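You operate a simulated robot arm through the tools that you are given. There is no shell and no other tool. Be economical: measure what you need, move in short steps, check, and stop when the job is done.

You run a simulated robot arm. Do the job below in one go: nothing can be reset, and whatever is moved stays where it is left.

Task
Press a swirl from the small white fondant lump and set it on the chocolate cake.
Fine: press it in the middle of the mat; set it in the middle of the cake; put the mould back. Set down upright: what you pick out.
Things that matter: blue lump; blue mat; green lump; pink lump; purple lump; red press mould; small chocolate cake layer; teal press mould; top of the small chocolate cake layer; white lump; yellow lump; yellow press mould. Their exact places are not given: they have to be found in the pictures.

The check looks at the end state, three seconds after you hand in, the way a careful person would. Anything else that was tipped, shoved, dropped, spilled or broken makes it a failure.

Robot
A 7-joint arm with a two-finger parallel gripper on a trunk, on a base that drives. Base frame: it is fixed to the floor where the robot stands at the start and does not move with it; the origin is under the middle of the robot, x ahead of it, y to its left, z up; the surface under the hand at the start is at about z = 900. Readings come in mm, degrees, newtons and seconds.
With the tool pointing down near the work surface it reaches from about 500 to 940 mm from the robot's upright axis, wherever it stands. Its first joint turns from -166.0 to 166.0 degrees. Places, roughly: blue mat [-800, -1400, 800]; red press mould, teal press mould, yellow press mo [-750, -1500, 750]; small chocolate cake layer [-1000, -1500, 750]; top of the small chocolate cake layer [-1100, -1400, 900]. Payload 3.91 kg.
The TCP is the grasp point between the finger pads, 30 mm short of the fingertips. In the tool frame z runs along the fingers and y along their closing line. The gripper opens to 110 mm. The fingers are 20 mm wide and 10 mm thick; the gripper's body (48 by 112 mm) begins 55 mm behind the TCP.
Orientation is that of the tool frame in the base frame, as a unit quaternion [x, y, z, w]. With the fingers straight down and closing along the base's y, the tool's x points along the base's -x, its y along +y and its z along -z.

Tools
- The arm moves only by the tool jog_arm. Its argument "increments" is a list of rows, each a list of 7 numbers: the shift along the tool's x, y, z in units of 25 mm (1.0 is 25 mm), then the turn, a rotation vector about the tool's x, y, z in units of 4 degrees (1.0 is 4 degrees), then the opening, from 0 (shut) to 1 (fully open). In form: [[x, y, z, rx, ry, rz, fingers], ...]. A call has 1 to 10 rows; each row shifts and turns the commanded pose from where the row before left it, along the tool's axes as they then stand. A call with a number of a shift or a turn outside -1 to 1 is refused whole. A row lasts 0.2 s, in which the tool goes at most 50 mm and 8.6 degrees; a call with a longer step from one row to the next is refused whole, and so is a gripper value outside its range. Where a pose cannot be reached the arm comes as near as it can. A force on the tool above 90 N (or 10 N above the force at the start of the call, whichever is more), or a blocked arm, ends the call early, and 0.2 s more pass. Each finger travels about 72 mm/s and halts on what it meets, pressing with about 43 N; the grip force reading is that of the motor and also rises with nothing between the fingers. The clock runs only during rows and for 0.2 s after the last one: add rows that do not move to give the fingers time. It gives the time, the measured TCP pose, the force on the tool (base axes), the opening and the grip force at its end, in the units of the frame above (readings bear some noise), with the torque about the TCP (base axes, N m) and any sound that the robot's microphone picked up.
- Cameras (640 x 400 px; columns grow to the right, rows downward): "scene" is now at [249.2, 44.9, 1388.7]; the picture's right is [0.50, -0.87, 0.00], its down [-0.48, -0.28, -0.83] and it looks along [0.72, 0.41, -0.56] (base axes); focal length 282 px, centre (320, 200). "wrist" rides on the gripper at [72, 17, -103] in the tool frame; the picture's right is [-0.23, 0.97, 0.00], its down [-0.76, -0.18, -0.62] and it looks along [-0.61, -0.14, 0.78] (tool axes); focal length 222 px, centre (320, 200).
- camera(camera): a new picture of that camera. The clock stands still meanwhile.
- lift_body(by): slides the trunk up (or, below 0, down) by that many mm; the arm and the scene camera ride with it, the base frame stays. It gives what a move gives, with no picture.
- base_move(legs): drives the robot by 1 to 6 legs, each [ahead, left, turn to the left] in mm, mm and degrees, along the robot's own axes; the way and the turn of a leg run together, so that a leg with both is an arc; at most 1500 mm and 180 degrees a leg. The arm and the cameras ride along, it lands a little off, and it stops where it bumps. It gives what a move gives.
- pan_tilt(pan, tilt): turns the head with the scene camera to pan (to the left, within 86 degrees either way) and tilt (down, from -29 to 69), counted from straight ahead of the robot. It gives what a move gives.
- pixel_to_xyz(camera, pixels): for up to 12 pixels [column, row] of the newest picture of that camera ("zoom" is the newest enlarged one), the place [x, y, z] in the base frame of the surface seen there, good to about 3 mm. The clock stands still meanwhile.
- enlarge(camera, box): a new picture of the part [left, top, right, bottom] of that camera's present view, enlarged. The clock stands still meanwhile.
- hand_in(): hands the job in; it is judged then, once.

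Work in short steps. Measure before you move; look again where a grasp or a placing could have gone wrong, and mend it. You have 80 turns and 60 pictures in all, those below and enlarged ones among them. Open the gripper and draw the arm clear of the work before you hand the job in, unless the task says otherwise; then end with one line.

The tools are called after ">>>" as a command line: name --pt "numbers of a row" for each row, then --argument value for the rest, lists and objects as JSON in quotes. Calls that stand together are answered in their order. jog_arm: Moves the arm, as the interface text tells. Its arguments: {"type":"object","properties":{"increments":{"type":"array","items":{"type":"array","items":{"type":"number"}}}},"required":["increments"]} The other tools are called the same way: lift_body (by) slides the trunk up or down; base_move (legs) drives the base; pan_tilt (pan, tilt) turns the head that bears the scene camera; camera (camera) takes a picture; pixel_to_xyz (camera, pixels) gives the place of the surface under pixels of a picture; enlarge (camera, box) takes an enlarged picture of a part of a camera's view; hand_in () hands the job in.

At the start:

```text
time_s: 0.0
position: [511.2, 219.4, 1198.4]
tool_rot: [0.0, 1.0, 0.0, 0.0]
force: [0.2, -0.4, 0.3]
wrist_torque: [0.01, 0.01, 0.0]
width: 109.7
gripper_force: 0.0
trunk travel left (down, up): [-575.0, 107.0]
robot x, y, heading: [-1.8, -2.3, 0.0]
head pan, tilt: [29.9, 34.0]
```

scene: 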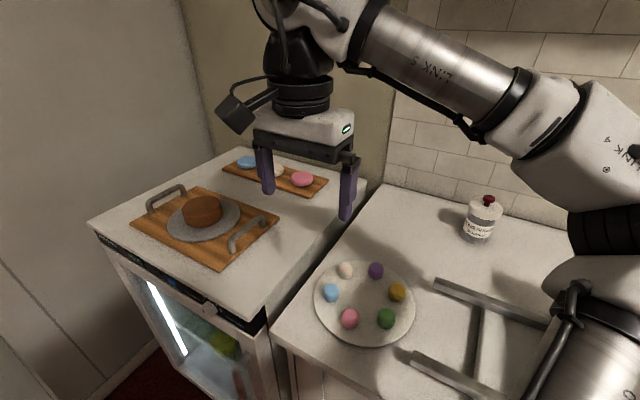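
wrist: 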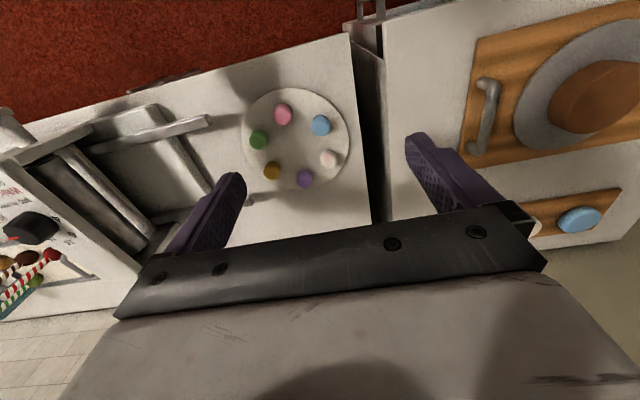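

The scene shows a plate with six lumps around (365,300), white at (346,269), and a tray with a brown cake at left. I measure the lumps first.

>>> enlarge --camera "scene" --box '[300, 240, 430, 350]'

>>> pixel_to_xyz --camera "scene" --pixels '[[346, 265], [376, 267], [331, 288], [398, 288], [349, 314], [386, 314], [365, 292], [202, 203], [190, 235], [302, 178], [480, 215], [440, 285]]'

```text
3.64 times, centred on (365, 295) of scene
```

zoom: 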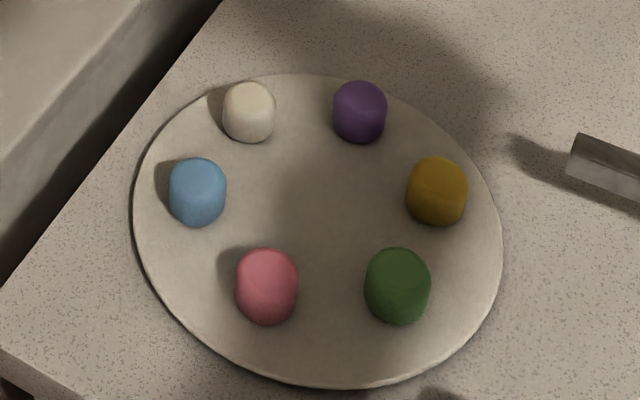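

```text
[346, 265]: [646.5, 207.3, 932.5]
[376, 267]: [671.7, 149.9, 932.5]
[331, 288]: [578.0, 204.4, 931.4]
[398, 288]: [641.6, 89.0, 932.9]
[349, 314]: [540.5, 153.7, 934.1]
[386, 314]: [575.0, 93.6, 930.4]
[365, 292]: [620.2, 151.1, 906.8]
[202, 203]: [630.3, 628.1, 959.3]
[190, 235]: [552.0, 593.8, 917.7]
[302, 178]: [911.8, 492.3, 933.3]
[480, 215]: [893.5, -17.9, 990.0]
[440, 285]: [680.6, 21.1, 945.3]
```

White lump's top centre is near zoom (248,98), plate about z=907. I measure its edges and move above it at height, with opening reduced.

>>> pixel_to_xyz --camera "zoom" --pixels '[[248, 97], [227, 97], [270, 97], [248, 84], [248, 108], [248, 150], [360, 96], [320, 200]]'

>>> jog_arm --pt "-1 -0.1 1 0 0 0 0.8" --pt "-1 -0.1 1 0 0 0 0.6" --pt "-1 -0.1 1 0 0 0 0.5" --pt "-1 -0.1 1 0 0 0 0.5" --pt "-1 -0.1 1 0 0 0 0.5" --pt "-0.2 0 1 0 0 0 0.5" --pt "0 0 0 0 0 0 0.5"

>>> camera --camera "wrist"

```text
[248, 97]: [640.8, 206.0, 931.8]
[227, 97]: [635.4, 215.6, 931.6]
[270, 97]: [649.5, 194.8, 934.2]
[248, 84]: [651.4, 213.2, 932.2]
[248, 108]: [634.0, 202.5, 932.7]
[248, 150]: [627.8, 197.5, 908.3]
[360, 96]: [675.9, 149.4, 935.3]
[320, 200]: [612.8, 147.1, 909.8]
```

```text
time_s: 1.6
position: [640.4, 208.2, 1047.3]
tool_rot: [0.001, 1.0, 0.001, 0.0]
force: [0.1, 0.7, -0.2]
wrist_torque: [0.03, -0.03, 0.04]
width: 54.9
gripper_force: 0.0
trunk travel left (down, up): [-575.0, 107.0]
robot x, y, heading: [0.7, -0.8, -0.1]
head pan, tilt: [29.9, 34.0]
```

```text
56 pictures are left
```

wrist: 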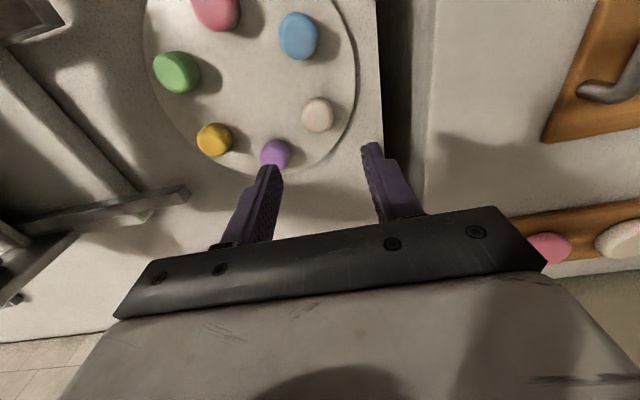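

Lump centre is about (641,206), tool at (640.4,208.2,1047). I lower to about z=941 and check.

>>> jog_arm --pt "0 -0.08 1 0 0 0 0.5" --pt "0 0 1 0 0 0 0.5" --pt "0 0 1 0 0 0 0.5" --pt "0 0 1 0 0 0 0.5" --pt "0 0 0.22 0 0 0 0.5" --pt "0 0 0 0 0 0 0.5"

>>> camera --camera "wrist"

```text
time_s: 2.7
position: [635.3, 223.6, 963.4]
tool_rot: [-0.014, 1.0, 0.001, 0.014]
force: [-3.8, -2.9, 31.9]
wrist_torque: [-1.03, 0.26, -0.16]
width: 56.9
gripper_force: 2.7
trunk travel left (down, up): [-575.0, 107.0]
robot x, y, heading: [3.3, 4.5, 0.7]
head pan, tilt: [29.9, 34.0]
stopped in row 5: the force on the tool passed its limit at 113 N (the readings are from after the stop); the commanded pose is now the measured one
```

```text
55 pictures are left
```

wrist: 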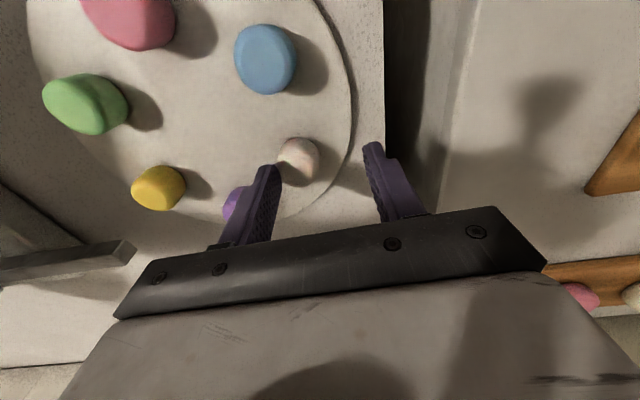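

Contact stopped the descent at z=963 and the tool drifted to y=223 with the base shifted; the left finger seems to be over the lump's edge. I raise and look again.

>>> jog_arm --pt "0 0 -1 0 0 0 0.5" --pt "0 0 -1 0 0 0 0.5" --pt "0 0 0 0 0 0 0.5"

>>> camera --camera "scene"

```text
time_s: 3.5
position: [638.3, 216.1, 1009.0]
tool_rot: [-0.009, 1.0, 0.003, 0.008]
force: [-0.3, 0.2, 0.2]
wrist_torque: [0.04, 0.02, 0.0]
width: 55.1
gripper_force: 0.1
trunk travel left (down, up): [-575.0, 107.0]
robot x, y, heading: [-2.9, -1.5, 0.3]
head pan, tilt: [29.9, 34.0]
```

```text
54 pictures are left
```

scene: 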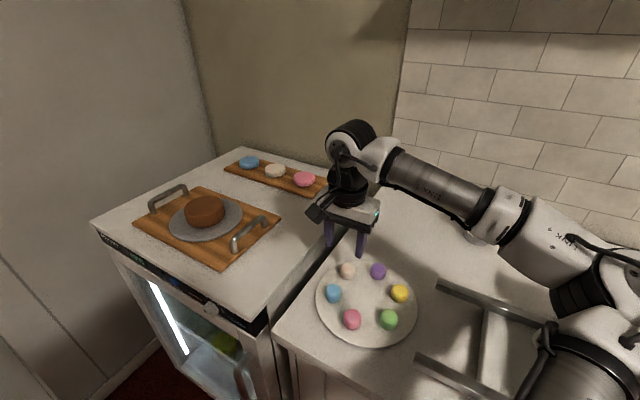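

The forearm now overlaps where the bottle stood at (480,220). I check whether the arm touched it.

>>> enlarge --camera "scene" --box '[300, 100, 640, 312]'

>>> pixel_to_xyz --camera "scene" --pixels '[[347, 268], [378, 268], [480, 232], [440, 170], [400, 160], [510, 215], [355, 135], [440, 200], [330, 212], [346, 228]]'

```text
1.88 times, centred on (470, 206) of scene
```

zoom: 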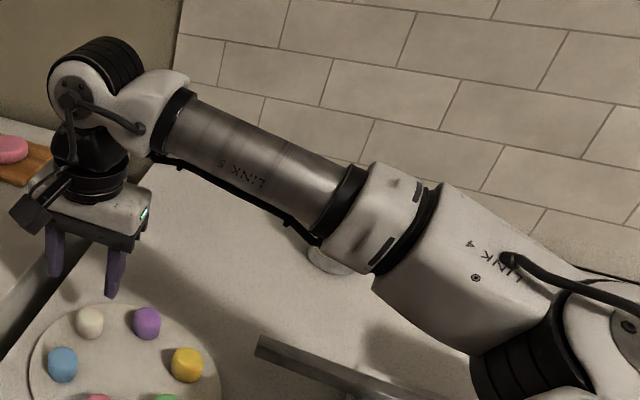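

```text
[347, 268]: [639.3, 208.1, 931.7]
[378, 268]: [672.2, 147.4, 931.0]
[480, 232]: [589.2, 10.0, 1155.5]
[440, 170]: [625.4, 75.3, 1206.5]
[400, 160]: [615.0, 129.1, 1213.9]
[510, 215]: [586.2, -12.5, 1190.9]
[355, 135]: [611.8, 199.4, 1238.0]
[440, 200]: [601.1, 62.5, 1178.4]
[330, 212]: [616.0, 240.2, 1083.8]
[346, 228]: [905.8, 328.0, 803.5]
```

The torque (−1 Nm about x at 32 N) says the low-y finger stood on the lump's edge after the tool strayed to +y; the lump is still at about (640,207). I correct tilt and y, then watch in small steps.

>>> jog_arm --pt "-0.1 -0.38 0 0.09 0.23 0.26 0.5" --pt "0 0 0 0 0 0 0.5" --pt "0 0 0 0 0 0 0.5"

>>> jog_arm --pt "0 0 0.5 0 0 0 0.5" --pt "0 0 0.5 0 0 0 0.5" --pt "0 0 0 0 0 0 0.5"

```text
time_s: 4.3
position: [639.5, 206.3, 1007.3]
tool_rot: [-0.001, 1.0, 0.0, 0.001]
force: [0.3, 0.6, 0.3]
wrist_torque: [-0.04, 0.03, 0.02]
width: 55.3
gripper_force: 0.0
trunk travel left (down, up): [-575.0, 107.0]
robot x, y, heading: [-1.7, -1.5, 0.4]
head pan, tilt: [29.9, 34.0]
```

```text
time_s: 5.1
position: [639.4, 206.7, 983.3]
tool_rot: [-0.001, 1.0, 0.001, 0.001]
force: [-0.6, -0.5, -0.6]
wrist_torque: [0.0, 0.02, 0.01]
width: 54.9
gripper_force: 0.1
trunk travel left (down, up): [-575.0, 107.0]
robot x, y, heading: [-2.2, 3.8, 0.3]
head pan, tilt: [29.9, 34.0]
```

Tool is at (639.4,206.7,983), level. I check the alignment in the wrist view before lowering further.

>>> camera --camera "wrist"

>>> pixel_to_xyz --camera "wrist" --pixels '[[266, 170], [370, 150], [300, 150], [310, 145], [320, 140]]'

```text
52 pictures are left
```

wrist: 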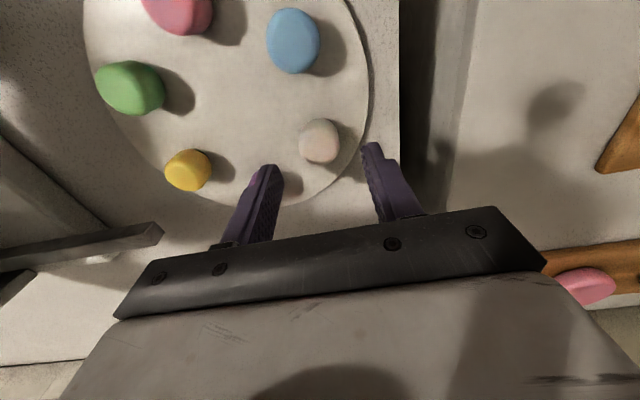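

```text
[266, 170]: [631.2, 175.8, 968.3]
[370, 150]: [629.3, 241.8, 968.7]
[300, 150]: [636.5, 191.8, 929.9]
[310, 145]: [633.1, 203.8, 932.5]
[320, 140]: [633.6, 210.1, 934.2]
```

Fingers straddle the white lump, clear of purple. I lower in small steps.

>>> jog_arm --pt "0 0 0.5 0 0 0 0.5" --pt "0 0 0.5 0 0 0 0.5" --pt "0 0 0 0 0 0 0.5"

>>> jog_arm --pt "0 0 0.4 0 0 0 0.5" --pt "0 0 0.24 0 0 0 0.5" --pt "0 0 0 0 0 0 0.5"

```text
time_s: 5.9
position: [641.1, 212.2, 962.7]
tool_rot: [-0.004, 1.0, -0.005, 0.006]
force: [0.1, 0.9, 0.1]
wrist_torque: [-0.01, -0.03, -0.01]
width: 55.1
gripper_force: 0.1
trunk travel left (down, up): [-575.0, 107.0]
robot x, y, heading: [-0.8, 1.0, 0.3]
head pan, tilt: [29.9, 34.0]
```

```text
time_s: 6.7
position: [633.3, 224.9, 943.3]
tool_rot: [-0.011, 1.0, -0.005, 0.002]
force: [-0.5, 0.8, -0.8]
wrist_torque: [0.01, -0.01, -0.03]
width: 55.1
gripper_force: 0.1
trunk travel left (down, up): [-575.0, 107.0]
robot x, y, heading: [-1.8, -0.5, 0.7]
head pan, tilt: [29.9, 34.0]
```

The tool strays +y with no tool force, so another arm link is being blocked (likely the elbow near the rack or bottle). I raise and look before changing the trunk height.

>>> jog_arm --pt "0 0 -0.6 0 0 0 0.5" --pt "0 0 -1 0 0 0 0.5" --pt "0 0 -1 0 0 0 0.5" --pt "0 0 -1 0 0 0 0.5" --pt "0 0 0 0 0 0 0.5"

>>> pan_tilt --pan -25 --tilt 45

>>> camera --camera "scene"

>>> camera --camera "wrist"

```text
time_s: 7.9
position: [642.1, 206.4, 1032.9]
tool_rot: [-0.001, 1.0, 0.0, 0.001]
force: [1.0, 0.0, 0.3]
wrist_torque: [0.0, -0.03, 0.0]
width: 55.0
gripper_force: 0.0
trunk travel left (down, up): [-575.0, 107.0]
robot x, y, heading: [-0.2, -1.1, 0.1]
head pan, tilt: [29.9, 34.0]
```

```text
time_s: 9.1
position: [641.4, 206.7, 1032.0]
tool_rot: [-0.001, 1.0, 0.0, 0.001]
force: [-0.3, -0.1, -0.3]
wrist_torque: [0.04, -0.03, -0.02]
width: 55.1
gripper_force: 0.0
trunk travel left (down, up): [-575.0, 107.0]
robot x, y, heading: [-2.5, 2.4, 0.6]
head pan, tilt: [-25.0, 45.0]
```

```text
51 pictures are left
```

scene: 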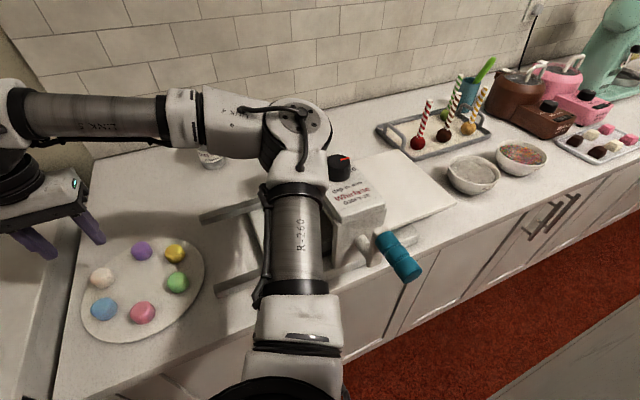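

```text
50 pictures are left
```

wrist: 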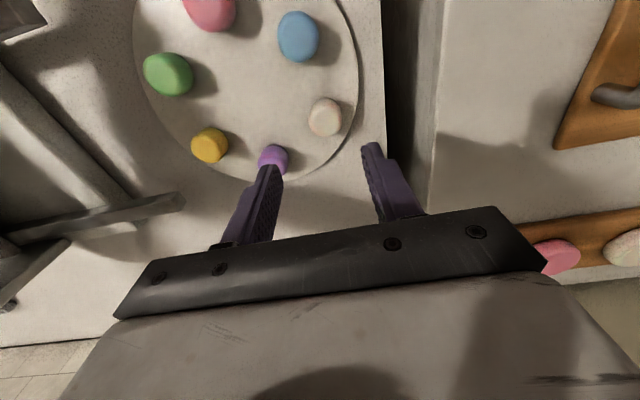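

The elbow at (300,120) leans against the machine with the knob (340,165). I raise the trunk 100 mm and shift the base left so the elbow clears it.

>>> lift_body --by 100

>>> base_move --legs '[[0, 150, 0]]'

>>> camera --camera "scene"

```text
time_s: 10.4
position: [641.4, 207.6, 1132.6]
tool_rot: [-0.001, 1.0, 0.0, 0.001]
force: [0.7, 0.7, 0.7]
wrist_torque: [0.03, 0.02, -0.01]
width: 55.0
gripper_force: 0.1
trunk travel left (down, up): [-675.0, 7.0]
robot x, y, heading: [-0.1, -0.7, 0.5]
head pan, tilt: [-25.0, 45.0]
```

```text
time_s: 12.3
position: [640.0, 359.4, 1132.2]
tool_rot: [-0.002, 1.0, 0.0, 0.001]
force: [0.0, -0.3, 0.7]
wrist_torque: [-0.01, -0.01, -0.01]
width: 54.9
gripper_force: 0.1
trunk travel left (down, up): [-675.0, 7.0]
robot x, y, heading: [-2.8, 153.3, 0.4]
head pan, tilt: [-25.0, 45.0]
```

```text
49 pictures are left
```

scene: 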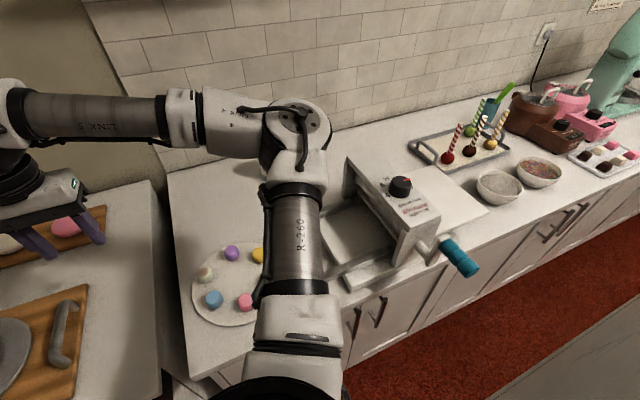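

The machine stands fine and the elbow has room. I move the tool back over the lump at height and turn the head to look at it.

>>> jog_arm --pt "0 -1 0 0 0 0 0.5" --pt "0 -1 0 0 0 0 0.5" --pt "0 -1 0 0 0 0 0.5" --pt "0 -1 0.5 0 0 0 0.5" --pt "0 -1 1 0 0 0 0.5" --pt "0 -1 1 0 0 0 0.5" --pt "0 -0.12 1 0 0 0 0.5" --pt "0 0 0 0 0 0 0.5"

>>> pan_tilt --pan 0 --tilt 45

>>> camera --camera "scene"

>>> camera --camera "wrist"

```text
time_s: 14.1
position: [638.1, 206.2, 1044.5]
tool_rot: [-0.001, 1.0, 0.0, 0.001]
force: [0.2, 0.2, -0.6]
wrist_torque: [0.04, -0.01, 0.03]
width: 54.9
gripper_force: 0.0
trunk travel left (down, up): [-675.0, 7.0]
robot x, y, heading: [-1.9, 150.7, 0.5]
head pan, tilt: [-25.0, 45.0]
```

```text
time_s: 14.9
position: [639.2, 207.2, 1045.4]
tool_rot: [-0.002, 1.0, 0.001, 0.001]
force: [-0.7, -0.4, -0.4]
wrist_torque: [0.0, 0.03, 0.02]
width: 54.9
gripper_force: 0.2
trunk travel left (down, up): [-675.0, 7.0]
robot x, y, heading: [4.2, 152.8, 0.4]
head pan, tilt: [0.0, 45.0]
```

```text
48 pictures are left
```

scene: 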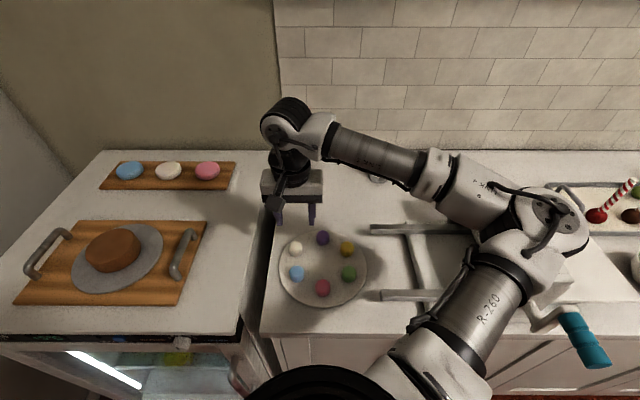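

```text
47 pictures are left
```

wrist: 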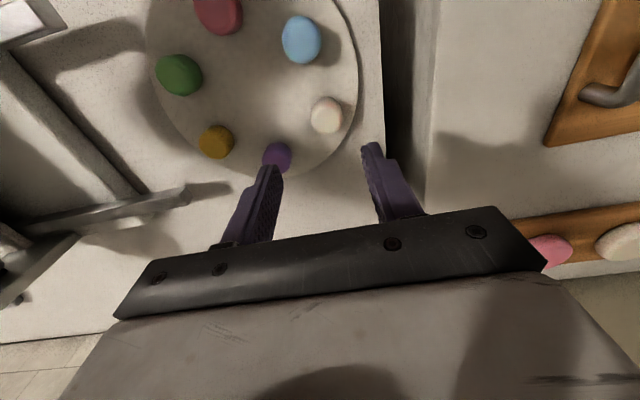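

I measure the lump and the elbow's height over the machine (elbow about (540,240) in the scene).

>>> enlarge --camera "scene" --box '[270, 215, 380, 310]'

>>> pixel_to_xyz --camera "scene" --pixels '[[540, 220], [580, 240], [525, 262], [500, 290], [555, 285], [565, 265], [295, 245], [323, 235], [297, 271]]'

>>> pixel_to_xyz --camera "wrist" --pixels '[[312, 112], [325, 112], [340, 112], [325, 102], [325, 122], [278, 152]]'

```text
4.21 times, centred on (325, 262) of scene
```

zoom: 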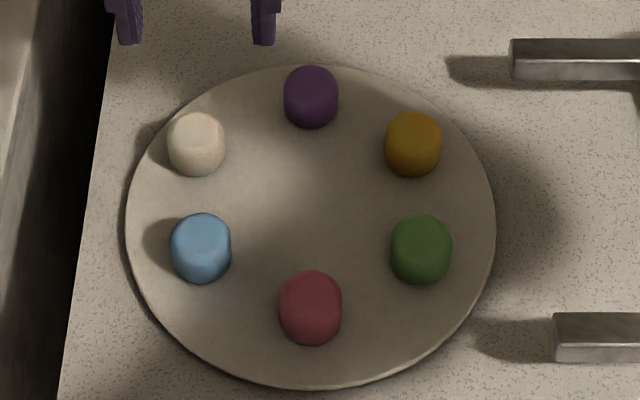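

```text
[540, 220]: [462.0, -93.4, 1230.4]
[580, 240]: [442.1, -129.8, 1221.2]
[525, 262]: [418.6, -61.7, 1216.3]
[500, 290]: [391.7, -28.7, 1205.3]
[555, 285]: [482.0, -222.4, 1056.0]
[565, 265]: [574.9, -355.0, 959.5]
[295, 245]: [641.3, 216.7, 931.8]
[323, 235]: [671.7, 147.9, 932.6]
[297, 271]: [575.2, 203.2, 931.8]
```

```text
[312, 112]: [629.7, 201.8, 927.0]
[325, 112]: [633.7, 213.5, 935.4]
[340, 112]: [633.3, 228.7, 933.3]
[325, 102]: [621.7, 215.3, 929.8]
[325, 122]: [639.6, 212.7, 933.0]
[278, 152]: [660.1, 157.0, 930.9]
```

The lump has moved a little to about (638,215); I measure it in the zoom, at (196,130). The elbow is at z≈1230 and the machine around 1056, leaving room this time.

>>> pixel_to_xyz --camera "zoom" --pixels '[[196, 130], [172, 132], [221, 132], [196, 116], [196, 143], [311, 85]]'

>>> jog_arm --pt "0 0.3 0.5 0 0 0 0.5" --pt "0 0 0.5 0 0 0 0.5" --pt "0 0 0.5 0 0 0 0.5" --pt "0 0 0 0 0 0 0.5"

```text
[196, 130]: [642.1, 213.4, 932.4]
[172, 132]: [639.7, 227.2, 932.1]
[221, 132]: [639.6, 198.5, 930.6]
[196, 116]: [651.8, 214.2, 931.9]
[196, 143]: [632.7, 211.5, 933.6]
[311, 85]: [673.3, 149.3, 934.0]
```

```text
time_s: 15.9
position: [638.3, 212.2, 1008.1]
tool_rot: [-0.003, 1.0, 0.002, 0.001]
force: [1.0, 0.5, -0.5]
wrist_torque: [0.02, 0.02, 0.0]
width: 55.2
gripper_force: 0.0
trunk travel left (down, up): [-675.0, 7.0]
robot x, y, heading: [0.4, 152.5, 0.3]
head pan, tilt: [0.0, 45.0]
```

Lump centre (641,213); I shift 3 mm in x and lower in steps, watching for drift.

>>> jog_arm --pt "-0.12 0 0.5 0 0 0 0.5" --pt "0 0 0.5 0 0 0 0.5" --pt "0 0 0.5 0 0 0 0.5" --pt "0 0 0 0 0 0 0.5"

>>> jog_arm --pt "0 0 0.5 0 0 0 0.5" --pt "0 0 0.2 0 0 0 0.5" --pt "0 0 0 0 0 0 0.5"

```text
time_s: 16.9
position: [644.0, 212.4, 970.6]
tool_rot: [-0.002, 1.0, 0.001, 0.0]
force: [0.2, 0.0, 0.0]
wrist_torque: [-0.02, -0.01, 0.04]
width: 54.8
gripper_force: 0.1
trunk travel left (down, up): [-675.0, 7.0]
robot x, y, heading: [-1.5, 149.8, 0.3]
head pan, tilt: [0.0, 45.0]
```

```text
time_s: 17.8
position: [645.2, 212.2, 951.8]
tool_rot: [-0.001, 1.0, 0.001, 0.001]
force: [0.1, 0.7, 0.9]
wrist_torque: [0.02, -0.02, -0.02]
width: 54.8
gripper_force: 0.0
trunk travel left (down, up): [-675.0, 7.0]
robot x, y, heading: [-4.2, 152.9, 0.3]
head pan, tilt: [0.0, 45.0]
```

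No drift now. I lower to about z=941 and close.

>>> jog_arm --pt "0.12 0 0.42 0 0 0 0.5" --pt "0 0 0 0 0 0 0.5" --pt "0 0 0 0 0 0 0.3" --pt "0 0 0 0 0 0 0.1" --pt "0 0 0 0 0 0 0" --pt "0 0 0 0 0 0 0" --pt "0 0 0 0 0 0 0"

>>> jog_arm --pt "0 0 -1 0 0 0 0" --pt "0 0 -1 0 0 0 0" --pt "0 0 -1 0 0 0 0" --pt "0 0 -1 0 0 0 0" --pt "0 0 0 0 0 0 0"

>>> camera --camera "wrist"

```text
time_s: 19.4
position: [640.5, 212.1, 942.6]
tool_rot: [-0.002, 1.0, 0.001, 0.0]
force: [0.4, 0.1, 0.3]
wrist_torque: [-0.01, 0.03, 0.02]
width: 30.2
gripper_force: 42.7
trunk travel left (down, up): [-675.0, 7.0]
robot x, y, heading: [-2.2, 153.9, 0.3]
head pan, tilt: [0.0, 45.0]
```

```text
time_s: 20.6
position: [642.0, 213.4, 1041.7]
tool_rot: [-0.001, 1.0, 0.0, 0.0]
force: [0.8, 0.5, -0.5]
wrist_torque: [0.04, -0.02, 0.02]
width: 30.1
gripper_force: 43.2
trunk travel left (down, up): [-675.0, 7.0]
robot x, y, heading: [-2.0, 152.6, 0.7]
head pan, tilt: [0.0, 45.0]
```

```text
45 pictures are left
```

wrist: 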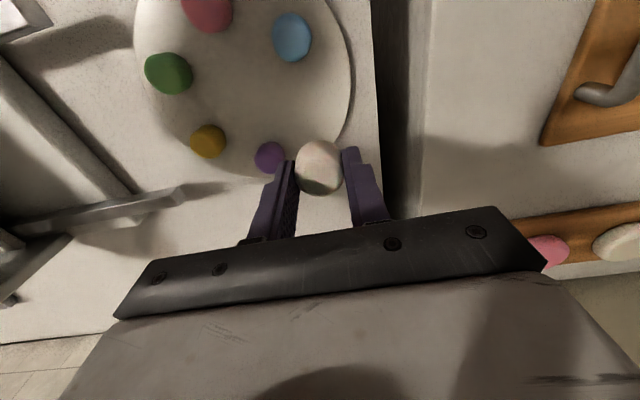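

The white lump is held (width 30). I raise the arm, back the base away from the counter by 500 mm, and look to the right.

>>> jog_arm --pt "0 0 -1 0 0 0 0" --pt "0 0 -1 0 0 0 0" --pt "0 0 -1 0 0 0 0" --pt "0 0 -1 0 0 0 0" --pt "0 0 -1 0 0 0 0" --pt "0 0 0 0 0 0 0"

>>> base_move --legs '[[-500, 0, 0]]'

>>> pan_tilt --pan -86 --tilt 25

>>> camera --camera "scene"

```text
time_s: 21.9
position: [640.6, 213.8, 1168.2]
tool_rot: [-0.001, 1.0, 0.001, 0.0]
force: [-0.1, 0.5, -1.6]
wrist_torque: [0.01, 0.01, 0.01]
width: 30.1
gripper_force: 42.5
trunk travel left (down, up): [-675.0, 7.0]
robot x, y, heading: [0.2, 153.8, 0.6]
head pan, tilt: [0.0, 45.0]
```

```text
time_s: 24.9
position: [137.9, 209.1, 1167.2]
tool_rot: [-0.003, 1.0, 0.001, 0.001]
force: [-0.3, -0.4, -0.8]
wrist_torque: [-0.02, -0.03, 0.04]
width: 30.0
gripper_force: 43.3
trunk travel left (down, up): [-675.0, 7.0]
robot x, y, heading: [-499.9, 143.9, 0.5]
head pan, tilt: [0.0, 45.0]
```

```text
time_s: 26.5
position: [139.2, 210.3, 1169.0]
tool_rot: [-0.002, 1.0, 0.0, 0.0]
force: [0.1, -0.3, 0.7]
wrist_torque: [0.0, 0.01, 0.01]
width: 30.3
gripper_force: 43.0
trunk travel left (down, up): [-675.0, 7.0]
robot x, y, heading: [-502.5, 149.7, 0.7]
head pan, tilt: [-85.9, 25.0]
```

```text
44 pictures are left
```

scene: 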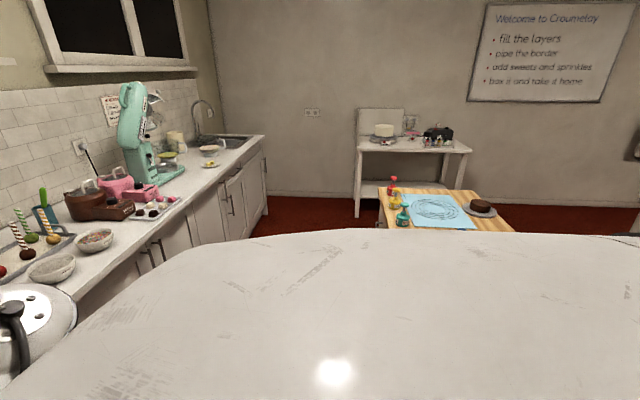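

The work table is visible with the blue mat (435,210), moulds at (393,190), (395,200), (403,213) and a cake (482,205). I enlarge and measure.

>>> enlarge --camera "scene" --box '[360, 165, 530, 240]'

>>> pixel_to_xyz --camera "scene" --pixels '[[380, 193], [384, 226], [468, 191], [512, 228], [435, 210], [482, 205], [393, 183], [394, 203], [403, 215], [470, 150], [358, 190]]'

```text
3.76 times, centred on (445, 202) of scene
```

zoom: 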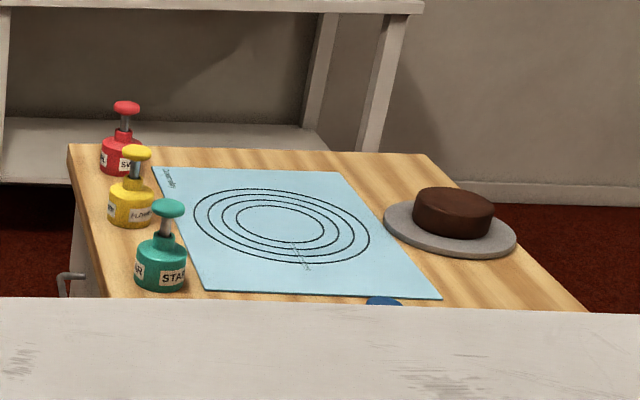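

```text
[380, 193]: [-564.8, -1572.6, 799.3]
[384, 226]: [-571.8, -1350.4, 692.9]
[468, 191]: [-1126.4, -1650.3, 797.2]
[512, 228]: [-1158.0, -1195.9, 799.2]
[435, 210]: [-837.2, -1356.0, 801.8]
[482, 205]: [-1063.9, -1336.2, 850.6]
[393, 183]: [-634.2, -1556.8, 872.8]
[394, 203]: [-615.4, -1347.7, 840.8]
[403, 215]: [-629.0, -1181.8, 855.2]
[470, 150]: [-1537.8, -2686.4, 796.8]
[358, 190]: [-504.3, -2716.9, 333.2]
```

Red mould reads "SW…" (swirl), yellow "FLOWER", teal "STAR". I turn right 90° and drive part-way toward a stand at about (-850,-750), then look again.

>>> base_move --legs '[[0, 0, -90], [500, -350, 0]]'

>>> pan_tilt --pan 0 --tilt 40

>>> camera --camera "scene"

```text
time_s: 33.9
position: [-815.9, -908.6, 1168.1]
tool_rot: [0.715, 0.699, 0.0, 0.001]
force: [0.2, 0.7, -0.1]
wrist_torque: [-0.03, -0.03, 0.01]
width: 30.0
gripper_force: 42.5
trunk travel left (down, up): [-675.0, 7.0]
robot x, y, heading: [-862.3, -263.7, -91.1]
head pan, tilt: [-85.9, 25.0]
stopped in leg 2: the robot was blocked; the commanded pose is now the measured one
```

```text
time_s: 35.5
position: [-817.4, -908.0, 1167.4]
tool_rot: [0.716, 0.698, 0.0, 0.002]
force: [0.1, 0.5, -0.4]
wrist_torque: [0.0, -0.04, 0.0]
width: 30.3
gripper_force: 43.3
trunk travel left (down, up): [-675.0, 7.0]
robot x, y, heading: [-860.5, -264.7, -91.1]
head pan, tilt: [0.0, 40.0]
```

```text
42 pictures are left
```

scene: 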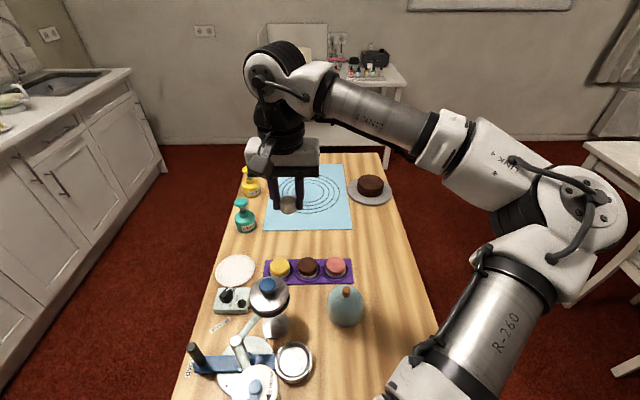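

The base stopped against the long table's near end. I measure the table outline, objects on it, the back table and mould/cake positions to choose a stand at its side.

>>> pixel_to_xyz --camera "scene" --pixels '[[185, 395], [232, 210], [438, 330], [385, 160], [271, 290], [346, 292], [293, 350], [371, 182], [306, 190], [244, 205], [250, 178], [335, 150]]'

>>> enlarge --camera "scene" --box '[170, 240, 450, 400]'

```text
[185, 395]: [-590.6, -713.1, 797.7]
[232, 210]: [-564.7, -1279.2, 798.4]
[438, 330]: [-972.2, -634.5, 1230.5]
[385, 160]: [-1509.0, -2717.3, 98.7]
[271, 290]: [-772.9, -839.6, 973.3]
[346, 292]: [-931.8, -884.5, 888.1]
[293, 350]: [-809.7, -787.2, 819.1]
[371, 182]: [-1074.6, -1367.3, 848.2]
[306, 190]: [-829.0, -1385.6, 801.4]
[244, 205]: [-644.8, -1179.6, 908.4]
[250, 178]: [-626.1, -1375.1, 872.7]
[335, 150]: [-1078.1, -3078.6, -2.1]
```

```text
2.29 times, centred on (310, 320) of scene
```

zoom: 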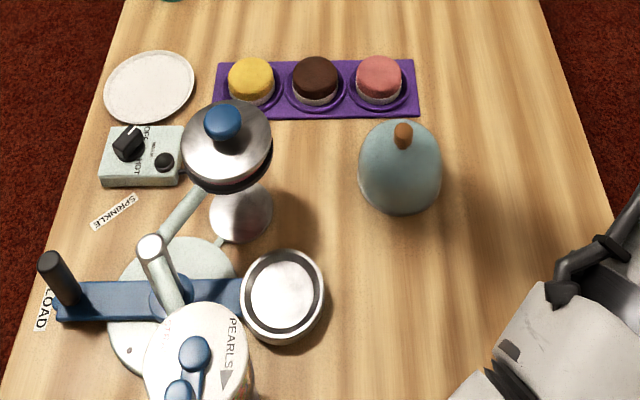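

The table spans x −565…−1160, y −600…−1650, and behind its far end there's about 1 m of floor to the back table; a stand at (−850,−2030) facing +y reaches everything. I measure the aisle width.

>>> pixel_to_xyz --camera "scene" --pixels '[[165, 172], [130, 72], [10, 140], [60, 290], [200, 160], [400, 85], [380, 65], [600, 170], [635, 300]]'

>>> base_move --legs '[[-200, 0, 0], [0, 760, 0]]'

```text
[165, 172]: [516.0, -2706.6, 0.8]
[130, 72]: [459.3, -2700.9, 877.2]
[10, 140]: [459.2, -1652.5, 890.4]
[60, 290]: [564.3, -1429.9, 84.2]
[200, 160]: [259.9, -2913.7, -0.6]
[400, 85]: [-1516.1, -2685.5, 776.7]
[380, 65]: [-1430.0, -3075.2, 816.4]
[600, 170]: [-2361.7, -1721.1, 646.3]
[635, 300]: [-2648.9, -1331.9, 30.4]
```

```text
time_s: 42.9
position: [-65.4, -725.3, 1167.8]
tool_rot: [0.716, 0.698, 0.0, 0.002]
force: [-0.3, -0.3, -0.3]
wrist_torque: [-0.03, 0.02, 0.0]
width: 30.2
gripper_force: 43.0
trunk travel left (down, up): [-675.0, 7.0]
robot x, y, heading: [-109.4, -83.5, -91.1]
head pan, tilt: [0.0, 40.0]
```

Aisle is x −565…459. At (−109,−83) I turn right ~179° (arm sweeping over free floor) to face +y, then back down the aisle partly.

>>> base_move --legs '[[0, 0, -178.9], [-900, 0, 0]]'

```text
time_s: 55.1
position: [-157.0, -355.4, 1167.3]
tool_rot: [0.719, -0.695, -0.001, 0.0]
force: [0.5, 0.5, 0.2]
wrist_torque: [0.0, 0.0, 0.0]
width: 30.2
gripper_force: 43.1
trunk travel left (down, up): [-675.0, 7.0]
robot x, y, heading: [-76.4, -992.6, 92.2]
head pan, tilt: [0.0, 40.0]
```

On course; I straighten the heading, back to y≈−2050, then slide left behind the table end part-way.

>>> base_move --legs '[[-1060, 0, -2.2], [0, 350, 0]]'

>>> pan_tilt --pan 25 --tilt 40

>>> camera --camera "scene"

```text
time_s: 63.5
position: [-462.9, -1406.4, 1167.9]
tool_rot: [-0.703, 0.712, 0.001, -0.002]
force: [0.2, 0.1, -0.7]
wrist_torque: [0.02, -0.01, -0.01]
width: 30.2
gripper_force: 43.1
trunk travel left (down, up): [-675.0, 7.0]
robot x, y, heading: [-409.6, -2048.0, 89.5]
head pan, tilt: [0.0, 40.0]
```

```text
time_s: 64.3
position: [-461.4, -1408.2, 1168.0]
tool_rot: [-0.703, 0.711, 0.001, -0.001]
force: [0.0, -1.1, 0.6]
wrist_torque: [0.04, 0.0, 0.02]
width: 30.1
gripper_force: 42.5
trunk travel left (down, up): [-675.0, 7.0]
robot x, y, heading: [-410.1, -2049.1, 89.2]
head pan, tilt: [25.0, 40.0]
```

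```text
40 pictures are left
```

scene: 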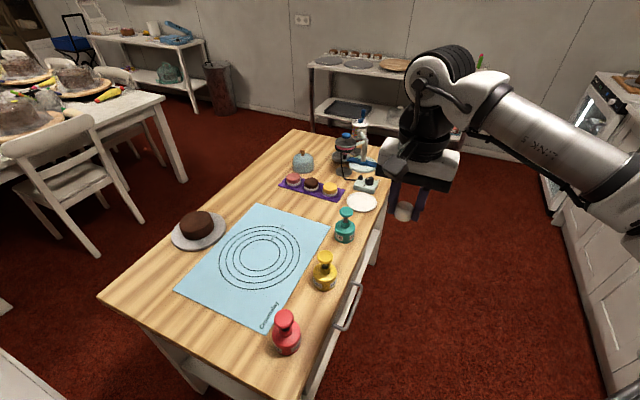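

Clear view: all objects in place. I slide left another 430 mm and take the measuring picture.

>>> base_move --legs '[[0, 430, 0.5]]'

>>> pan_tilt --pan 0 --tilt 50

>>> camera --camera "scene"

```text
time_s: 68.2
position: [-887.7, -1403.2, 1168.1]
tool_rot: [-0.703, 0.712, 0.0, -0.001]
force: [-0.9, 0.1, -0.7]
wrist_torque: [0.02, 0.0, -0.01]
width: 30.1
gripper_force: 43.1
trunk travel left (down, up): [-675.0, 7.0]
robot x, y, heading: [-835.6, -2046.8, 89.6]
head pan, tilt: [25.0, 40.0]
```

```text
time_s: 69.1
position: [-888.8, -1401.3, 1168.4]
tool_rot: [-0.703, 0.711, 0.001, 0.0]
force: [0.1, 0.4, -0.2]
wrist_torque: [-0.02, 0.03, 0.01]
width: 30.2
gripper_force: 42.6
trunk travel left (down, up): [-675.0, 7.0]
robot x, y, heading: [-838.0, -2046.7, 89.3]
head pan, tilt: [0.0, 50.0]
```

```text
39 pictures are left
```

scene: 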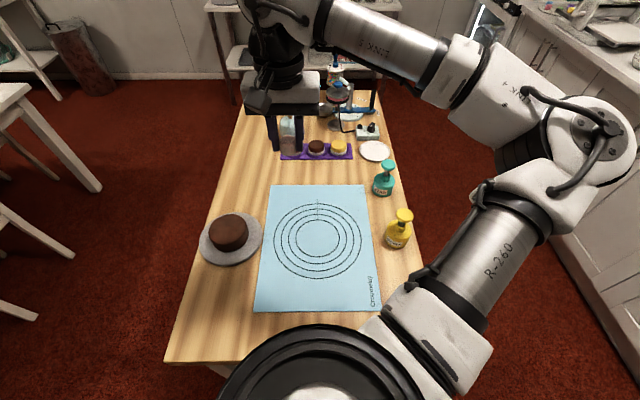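

I measure the mat corners/ring centre, cake top and moulds here.

>>> pixel_to_xyz --camera "scene" --pixels '[[271, 186], [362, 186], [381, 309], [256, 309], [318, 243], [296, 240], [340, 240], [318, 222], [318, 258], [230, 228], [402, 216], [388, 166]]'

>>> enlarge --camera "scene" --box '[190, 190, 300, 280]'

```text
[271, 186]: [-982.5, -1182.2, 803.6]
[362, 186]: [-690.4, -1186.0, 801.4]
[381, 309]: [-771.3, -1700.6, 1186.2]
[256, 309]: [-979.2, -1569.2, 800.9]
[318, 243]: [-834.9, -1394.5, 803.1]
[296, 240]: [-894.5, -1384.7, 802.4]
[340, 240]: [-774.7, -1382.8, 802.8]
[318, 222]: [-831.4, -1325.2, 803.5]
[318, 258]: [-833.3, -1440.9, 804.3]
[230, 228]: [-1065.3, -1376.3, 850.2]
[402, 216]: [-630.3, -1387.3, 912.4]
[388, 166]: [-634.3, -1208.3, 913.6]
```

```text
4.44 times, centred on (245, 235) of scene
```

zoom: 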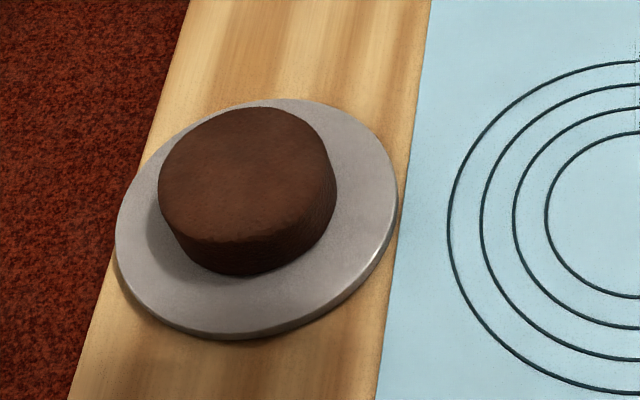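

Mat centre ≈ (−835,−1378), z≈802; lump bottom is ~36 mm below the TCP. I move above the centre and lower in stages, checking elbow clearance.

>>> jog_arm --pt "-0.5 -1 0 0 0 0 0" --pt "-0.46 -1 0.5 0 0 0 0" --pt "0 -0.12 1 0 0 0 0" --pt "0 0 1 0 0 0 0" --pt "0 0 1 0 0 0 0" --pt "0 0 1 0 0 0 0" --pt "0 0 1 0 0 0 0" --pt "0 0 1 0 0 0 0" --pt "0 0 0 0 0 0 0"

>>> pan_tilt --pan -10 --tilt 55

>>> camera --camera "scene"

```text
time_s: 71.1
position: [-835.6, -1377.4, 1004.4]
tool_rot: [-0.703, 0.711, 0.001, 0.0]
force: [0.5, 0.1, -0.1]
wrist_torque: [-0.04, 0.01, 0.01]
width: 30.0
gripper_force: 43.0
trunk travel left (down, up): [-675.0, 7.0]
robot x, y, heading: [-837.3, -2044.1, 89.7]
head pan, tilt: [0.0, 50.0]
```

```text
time_s: 71.8
position: [-836.4, -1376.5, 1006.6]
tool_rot: [-0.703, 0.712, 0.001, 0.001]
force: [0.5, 0.5, -0.7]
wrist_torque: [0.04, 0.01, 0.01]
width: 30.0
gripper_force: 42.8
trunk travel left (down, up): [-675.0, 7.0]
robot x, y, heading: [-842.0, -2043.6, 89.4]
head pan, tilt: [-10.0, 55.0]
```

```text
37 pictures are left
```

scene: 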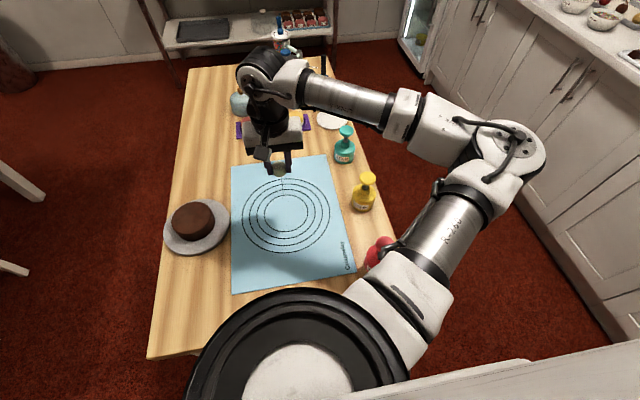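

Tool at (−836,−1377,1006). I check arm heights near the red and yellow moulds before lowering.

>>> pixel_to_xyz --camera "scene" --pixels '[[395, 275], [420, 245], [455, 210], [510, 165], [440, 125], [395, 125], [350, 95], [380, 250], [366, 182], [345, 135]]'

>>> jog_arm --pt "0 0 1 0 0 0 0" --pt "0 0 1 0 0 0 0" --pt "0 0 1 0 0 0 0" --pt "0 0 1 0 0 0 0" --pt "0 0 0 0 0 0 0"

>>> camera --camera "scene"

```text
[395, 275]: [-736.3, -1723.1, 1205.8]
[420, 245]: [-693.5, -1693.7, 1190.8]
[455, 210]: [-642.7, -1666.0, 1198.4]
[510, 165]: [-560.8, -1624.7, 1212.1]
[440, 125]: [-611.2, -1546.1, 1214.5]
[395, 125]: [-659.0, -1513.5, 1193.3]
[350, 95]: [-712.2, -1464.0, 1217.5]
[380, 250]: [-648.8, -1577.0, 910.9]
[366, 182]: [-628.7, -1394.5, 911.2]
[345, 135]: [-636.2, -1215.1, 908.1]
```

```text
time_s: 73.0
position: [-836.9, -1377.6, 905.2]
tool_rot: [-0.703, 0.711, 0.001, -0.002]
force: [1.4, 0.2, -1.7]
wrist_torque: [0.02, -0.02, 0.01]
width: 29.8
gripper_force: 43.1
trunk travel left (down, up): [-675.0, 7.0]
robot x, y, heading: [-838.4, -2042.4, 89.6]
head pan, tilt: [-10.0, 55.0]
```

```text
36 pictures are left
```

scene: 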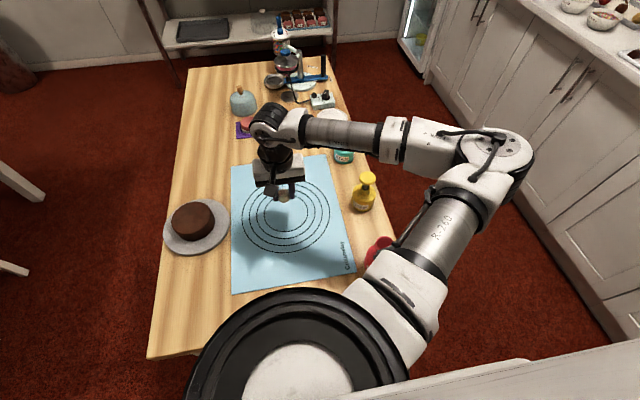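

Plenty of clearance (arm >1100, moulds 912). I lower to just above the mat, z≈841.

>>> jog_arm --pt "0 0 1 0 0 0 0" --pt "0 0 1 0 0 0 0" --pt "-0.02 -0.05 0.4 0 0 0 0" --pt "0 0 0.15 0 0 0 0" --pt "0 0 0 0 0 0 0"

>>> camera --camera "wrist"

```text
time_s: 74.2
position: [-834.0, -1377.4, 840.3]
tool_rot: [-0.703, 0.712, 0.001, 0.0]
force: [-0.1, -0.2, -0.3]
wrist_torque: [-0.01, 0.02, -0.01]
width: 30.2
gripper_force: 42.7
trunk travel left (down, up): [-675.0, 7.0]
robot x, y, heading: [-838.0, -2043.4, 89.5]
head pan, tilt: [-10.0, 55.0]
```

```text
35 pictures are left
```

wrist: 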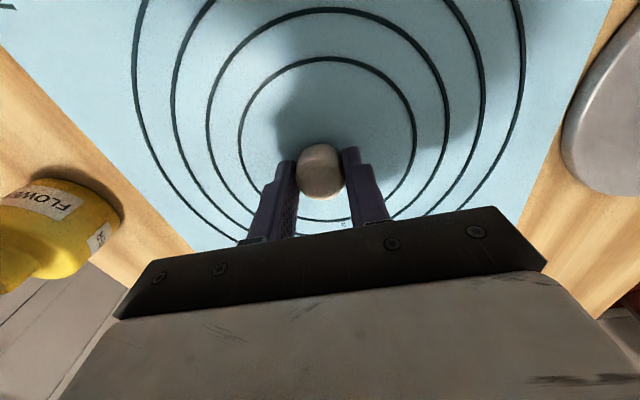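

I check the inner ring's centre in this view against the tool position.

>>> pixel_to_xyz --camera "wrist" --pixels '[[240, 140], [414, 140], [327, 58], [320, 222], [330, 9], [320, 165]]'

>>> jog_arm --pt "0 0 0.06 0 0 0 0" --pt "0 0 0 0 0 0 0"

```text
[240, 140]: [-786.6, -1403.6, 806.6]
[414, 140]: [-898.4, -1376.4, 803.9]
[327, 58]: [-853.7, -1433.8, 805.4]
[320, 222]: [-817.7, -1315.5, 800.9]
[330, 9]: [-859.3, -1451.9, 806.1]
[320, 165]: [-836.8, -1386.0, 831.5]
```

```text
time_s: 74.8
position: [-833.2, -1378.0, 840.9]
tool_rot: [-0.703, 0.711, -0.001, 0.0]
force: [0.0, -0.7, -0.2]
wrist_torque: [0.0, -0.01, 0.01]
width: 30.1
gripper_force: 42.3
trunk travel left (down, up): [-675.0, 7.0]
robot x, y, heading: [-838.1, -2046.2, 89.5]
head pan, tilt: [-10.0, 55.0]
```

The ring centre is about (−836,−1376), so the lump is well placed. I lower 2 mm more and open.

>>> jog_arm --pt "0 0 0.1 0 0 0 0" --pt "0 0 0 0 0 0 0" --pt "0 0 0 0 0 0 0.35" --pt "0 0 0 0 0 0 0.5" --pt "0 0 0 0 0 0 0.55" --pt "0 0 0 0 0 0 0.55"

>>> jog_arm --pt "0 0 -0.5 0 0 0 0.55" --pt "0 0 -1 0 0 0 0.55" --pt "0 0 -1 0 0 0 0.55" --pt "0 0 -1 0 0 0 0.55" --pt "0 0 -1 0 0 0 0.55" --pt "0 0 -1 0 0 0 0.55" --pt "0 0 0 0 0 0 0.55"

>>> camera --camera "wrist"

>>> pan_tilt --pan -10 --tilt 65

>>> camera --camera "scene"

```text
time_s: 76.2
position: [-833.8, -1377.7, 837.6]
tool_rot: [-0.702, 0.712, 0.001, -0.001]
force: [0.1, 0.2, 0.0]
wrist_torque: [0.01, -0.01, -0.01]
width: 60.3
gripper_force: 0.0
trunk travel left (down, up): [-675.0, 7.0]
robot x, y, heading: [-837.7, -2042.9, 89.6]
head pan, tilt: [-10.0, 55.0]
```

```text
time_s: 77.8
position: [-834.0, -1379.2, 975.3]
tool_rot: [-0.704, 0.711, 0.0, 0.0]
force: [0.3, 0.6, -0.7]
wrist_torque: [0.04, 0.02, 0.01]
width: 60.4
gripper_force: 0.0
trunk travel left (down, up): [-675.0, 7.0]
robot x, y, heading: [-835.5, -2045.3, 89.7]
head pan, tilt: [-10.0, 55.0]
```

```text
34 pictures are left
```

wrist: 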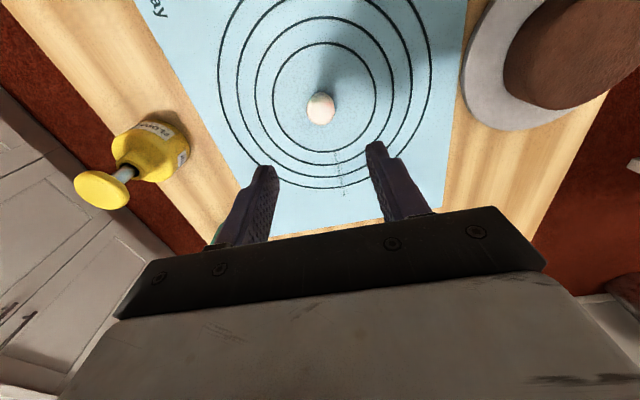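

```text
time_s: 78.5
position: [-834.1, -1378.4, 974.8]
tool_rot: [-0.703, 0.712, 0.001, 0.0]
force: [0.6, 0.1, 0.5]
wrist_torque: [-0.04, 0.03, 0.02]
width: 60.5
gripper_force: 0.1
trunk travel left (down, up): [-675.0, 7.0]
robot x, y, heading: [-841.8, -2044.7, 89.5]
head pan, tilt: [-10.0, 65.0]
```

```text
33 pictures are left
```

scene: 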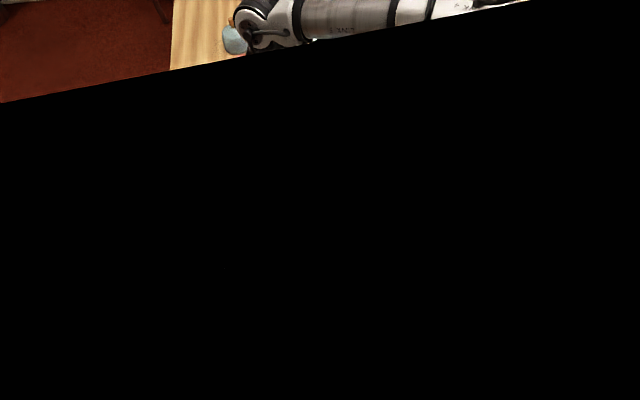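

Lump stands upright at the centre. I measure it and move above the red mould at height for a wrist view.

>>> pixel_to_xyz --camera "wrist" --pixels '[[321, 100], [308, 105], [334, 105], [321, 93], [325, 44]]'

>>> jog_arm --pt "0 -0.5 -1 0 0 0 0.6" --pt "0.5 -1 -1 0 0 0 0.8" --pt "0.9 -1 -0.5 0 0 0 0.8" --pt "0.9 -1 0 0 0 0 0.8" --pt "0.9 -1 0 0 0 0 0.8" --pt "0.9 -1 0 0 0 0 0.8" --pt "0.9 -1 0 0 0 0 0.8" --pt "1 -1 0 0 0 0 0.8" --pt "1 -0.3 0 0 0 0 0.8" --pt "0 0 0 0 0 0 0.8"

>>> camera --camera "wrist"

>>> pan_tilt --pan -10 --tilt 52

>>> camera --camera "scene"

```text
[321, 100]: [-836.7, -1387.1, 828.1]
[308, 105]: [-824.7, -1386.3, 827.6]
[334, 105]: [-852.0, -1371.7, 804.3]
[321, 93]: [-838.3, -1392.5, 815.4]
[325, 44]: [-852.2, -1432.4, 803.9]
```

```text
time_s: 80.7
position: [-640.8, -1554.2, 1037.3]
tool_rot: [-0.702, 0.712, 0.001, 0.0]
force: [-0.4, -0.2, 0.5]
wrist_torque: [0.0, 0.02, -0.02]
width: 87.7
gripper_force: 0.0
trunk travel left (down, up): [-675.0, 7.0]
robot x, y, heading: [-839.2, -2045.9, 89.4]
head pan, tilt: [-10.0, 65.0]
```

```text
32 pictures are left
```

wrist: 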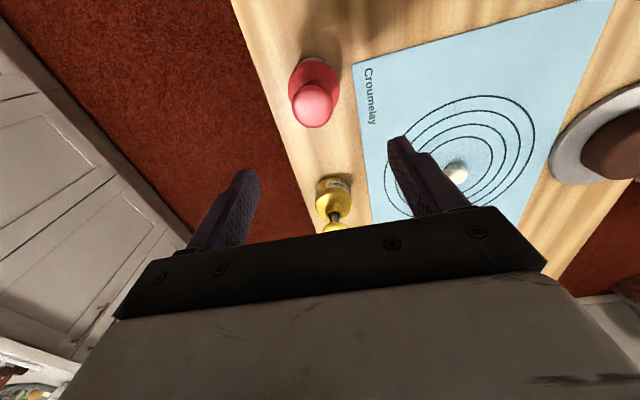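

```text
time_s: 81.5
position: [-641.2, -1554.0, 1036.2]
tool_rot: [-0.703, 0.712, 0.001, 0.0]
force: [0.1, -0.9, 0.1]
wrist_torque: [-0.03, -0.02, -0.05]
width: 87.9
gripper_force: 0.0
trunk travel left (down, up): [-675.0, 7.0]
robot x, y, heading: [-837.1, -2048.1, 89.6]
head pan, tilt: [-10.0, 52.0]
```

```text
31 pictures are left
```

scene: 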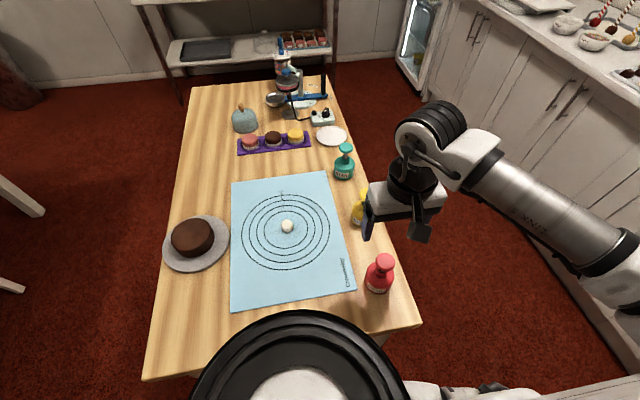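

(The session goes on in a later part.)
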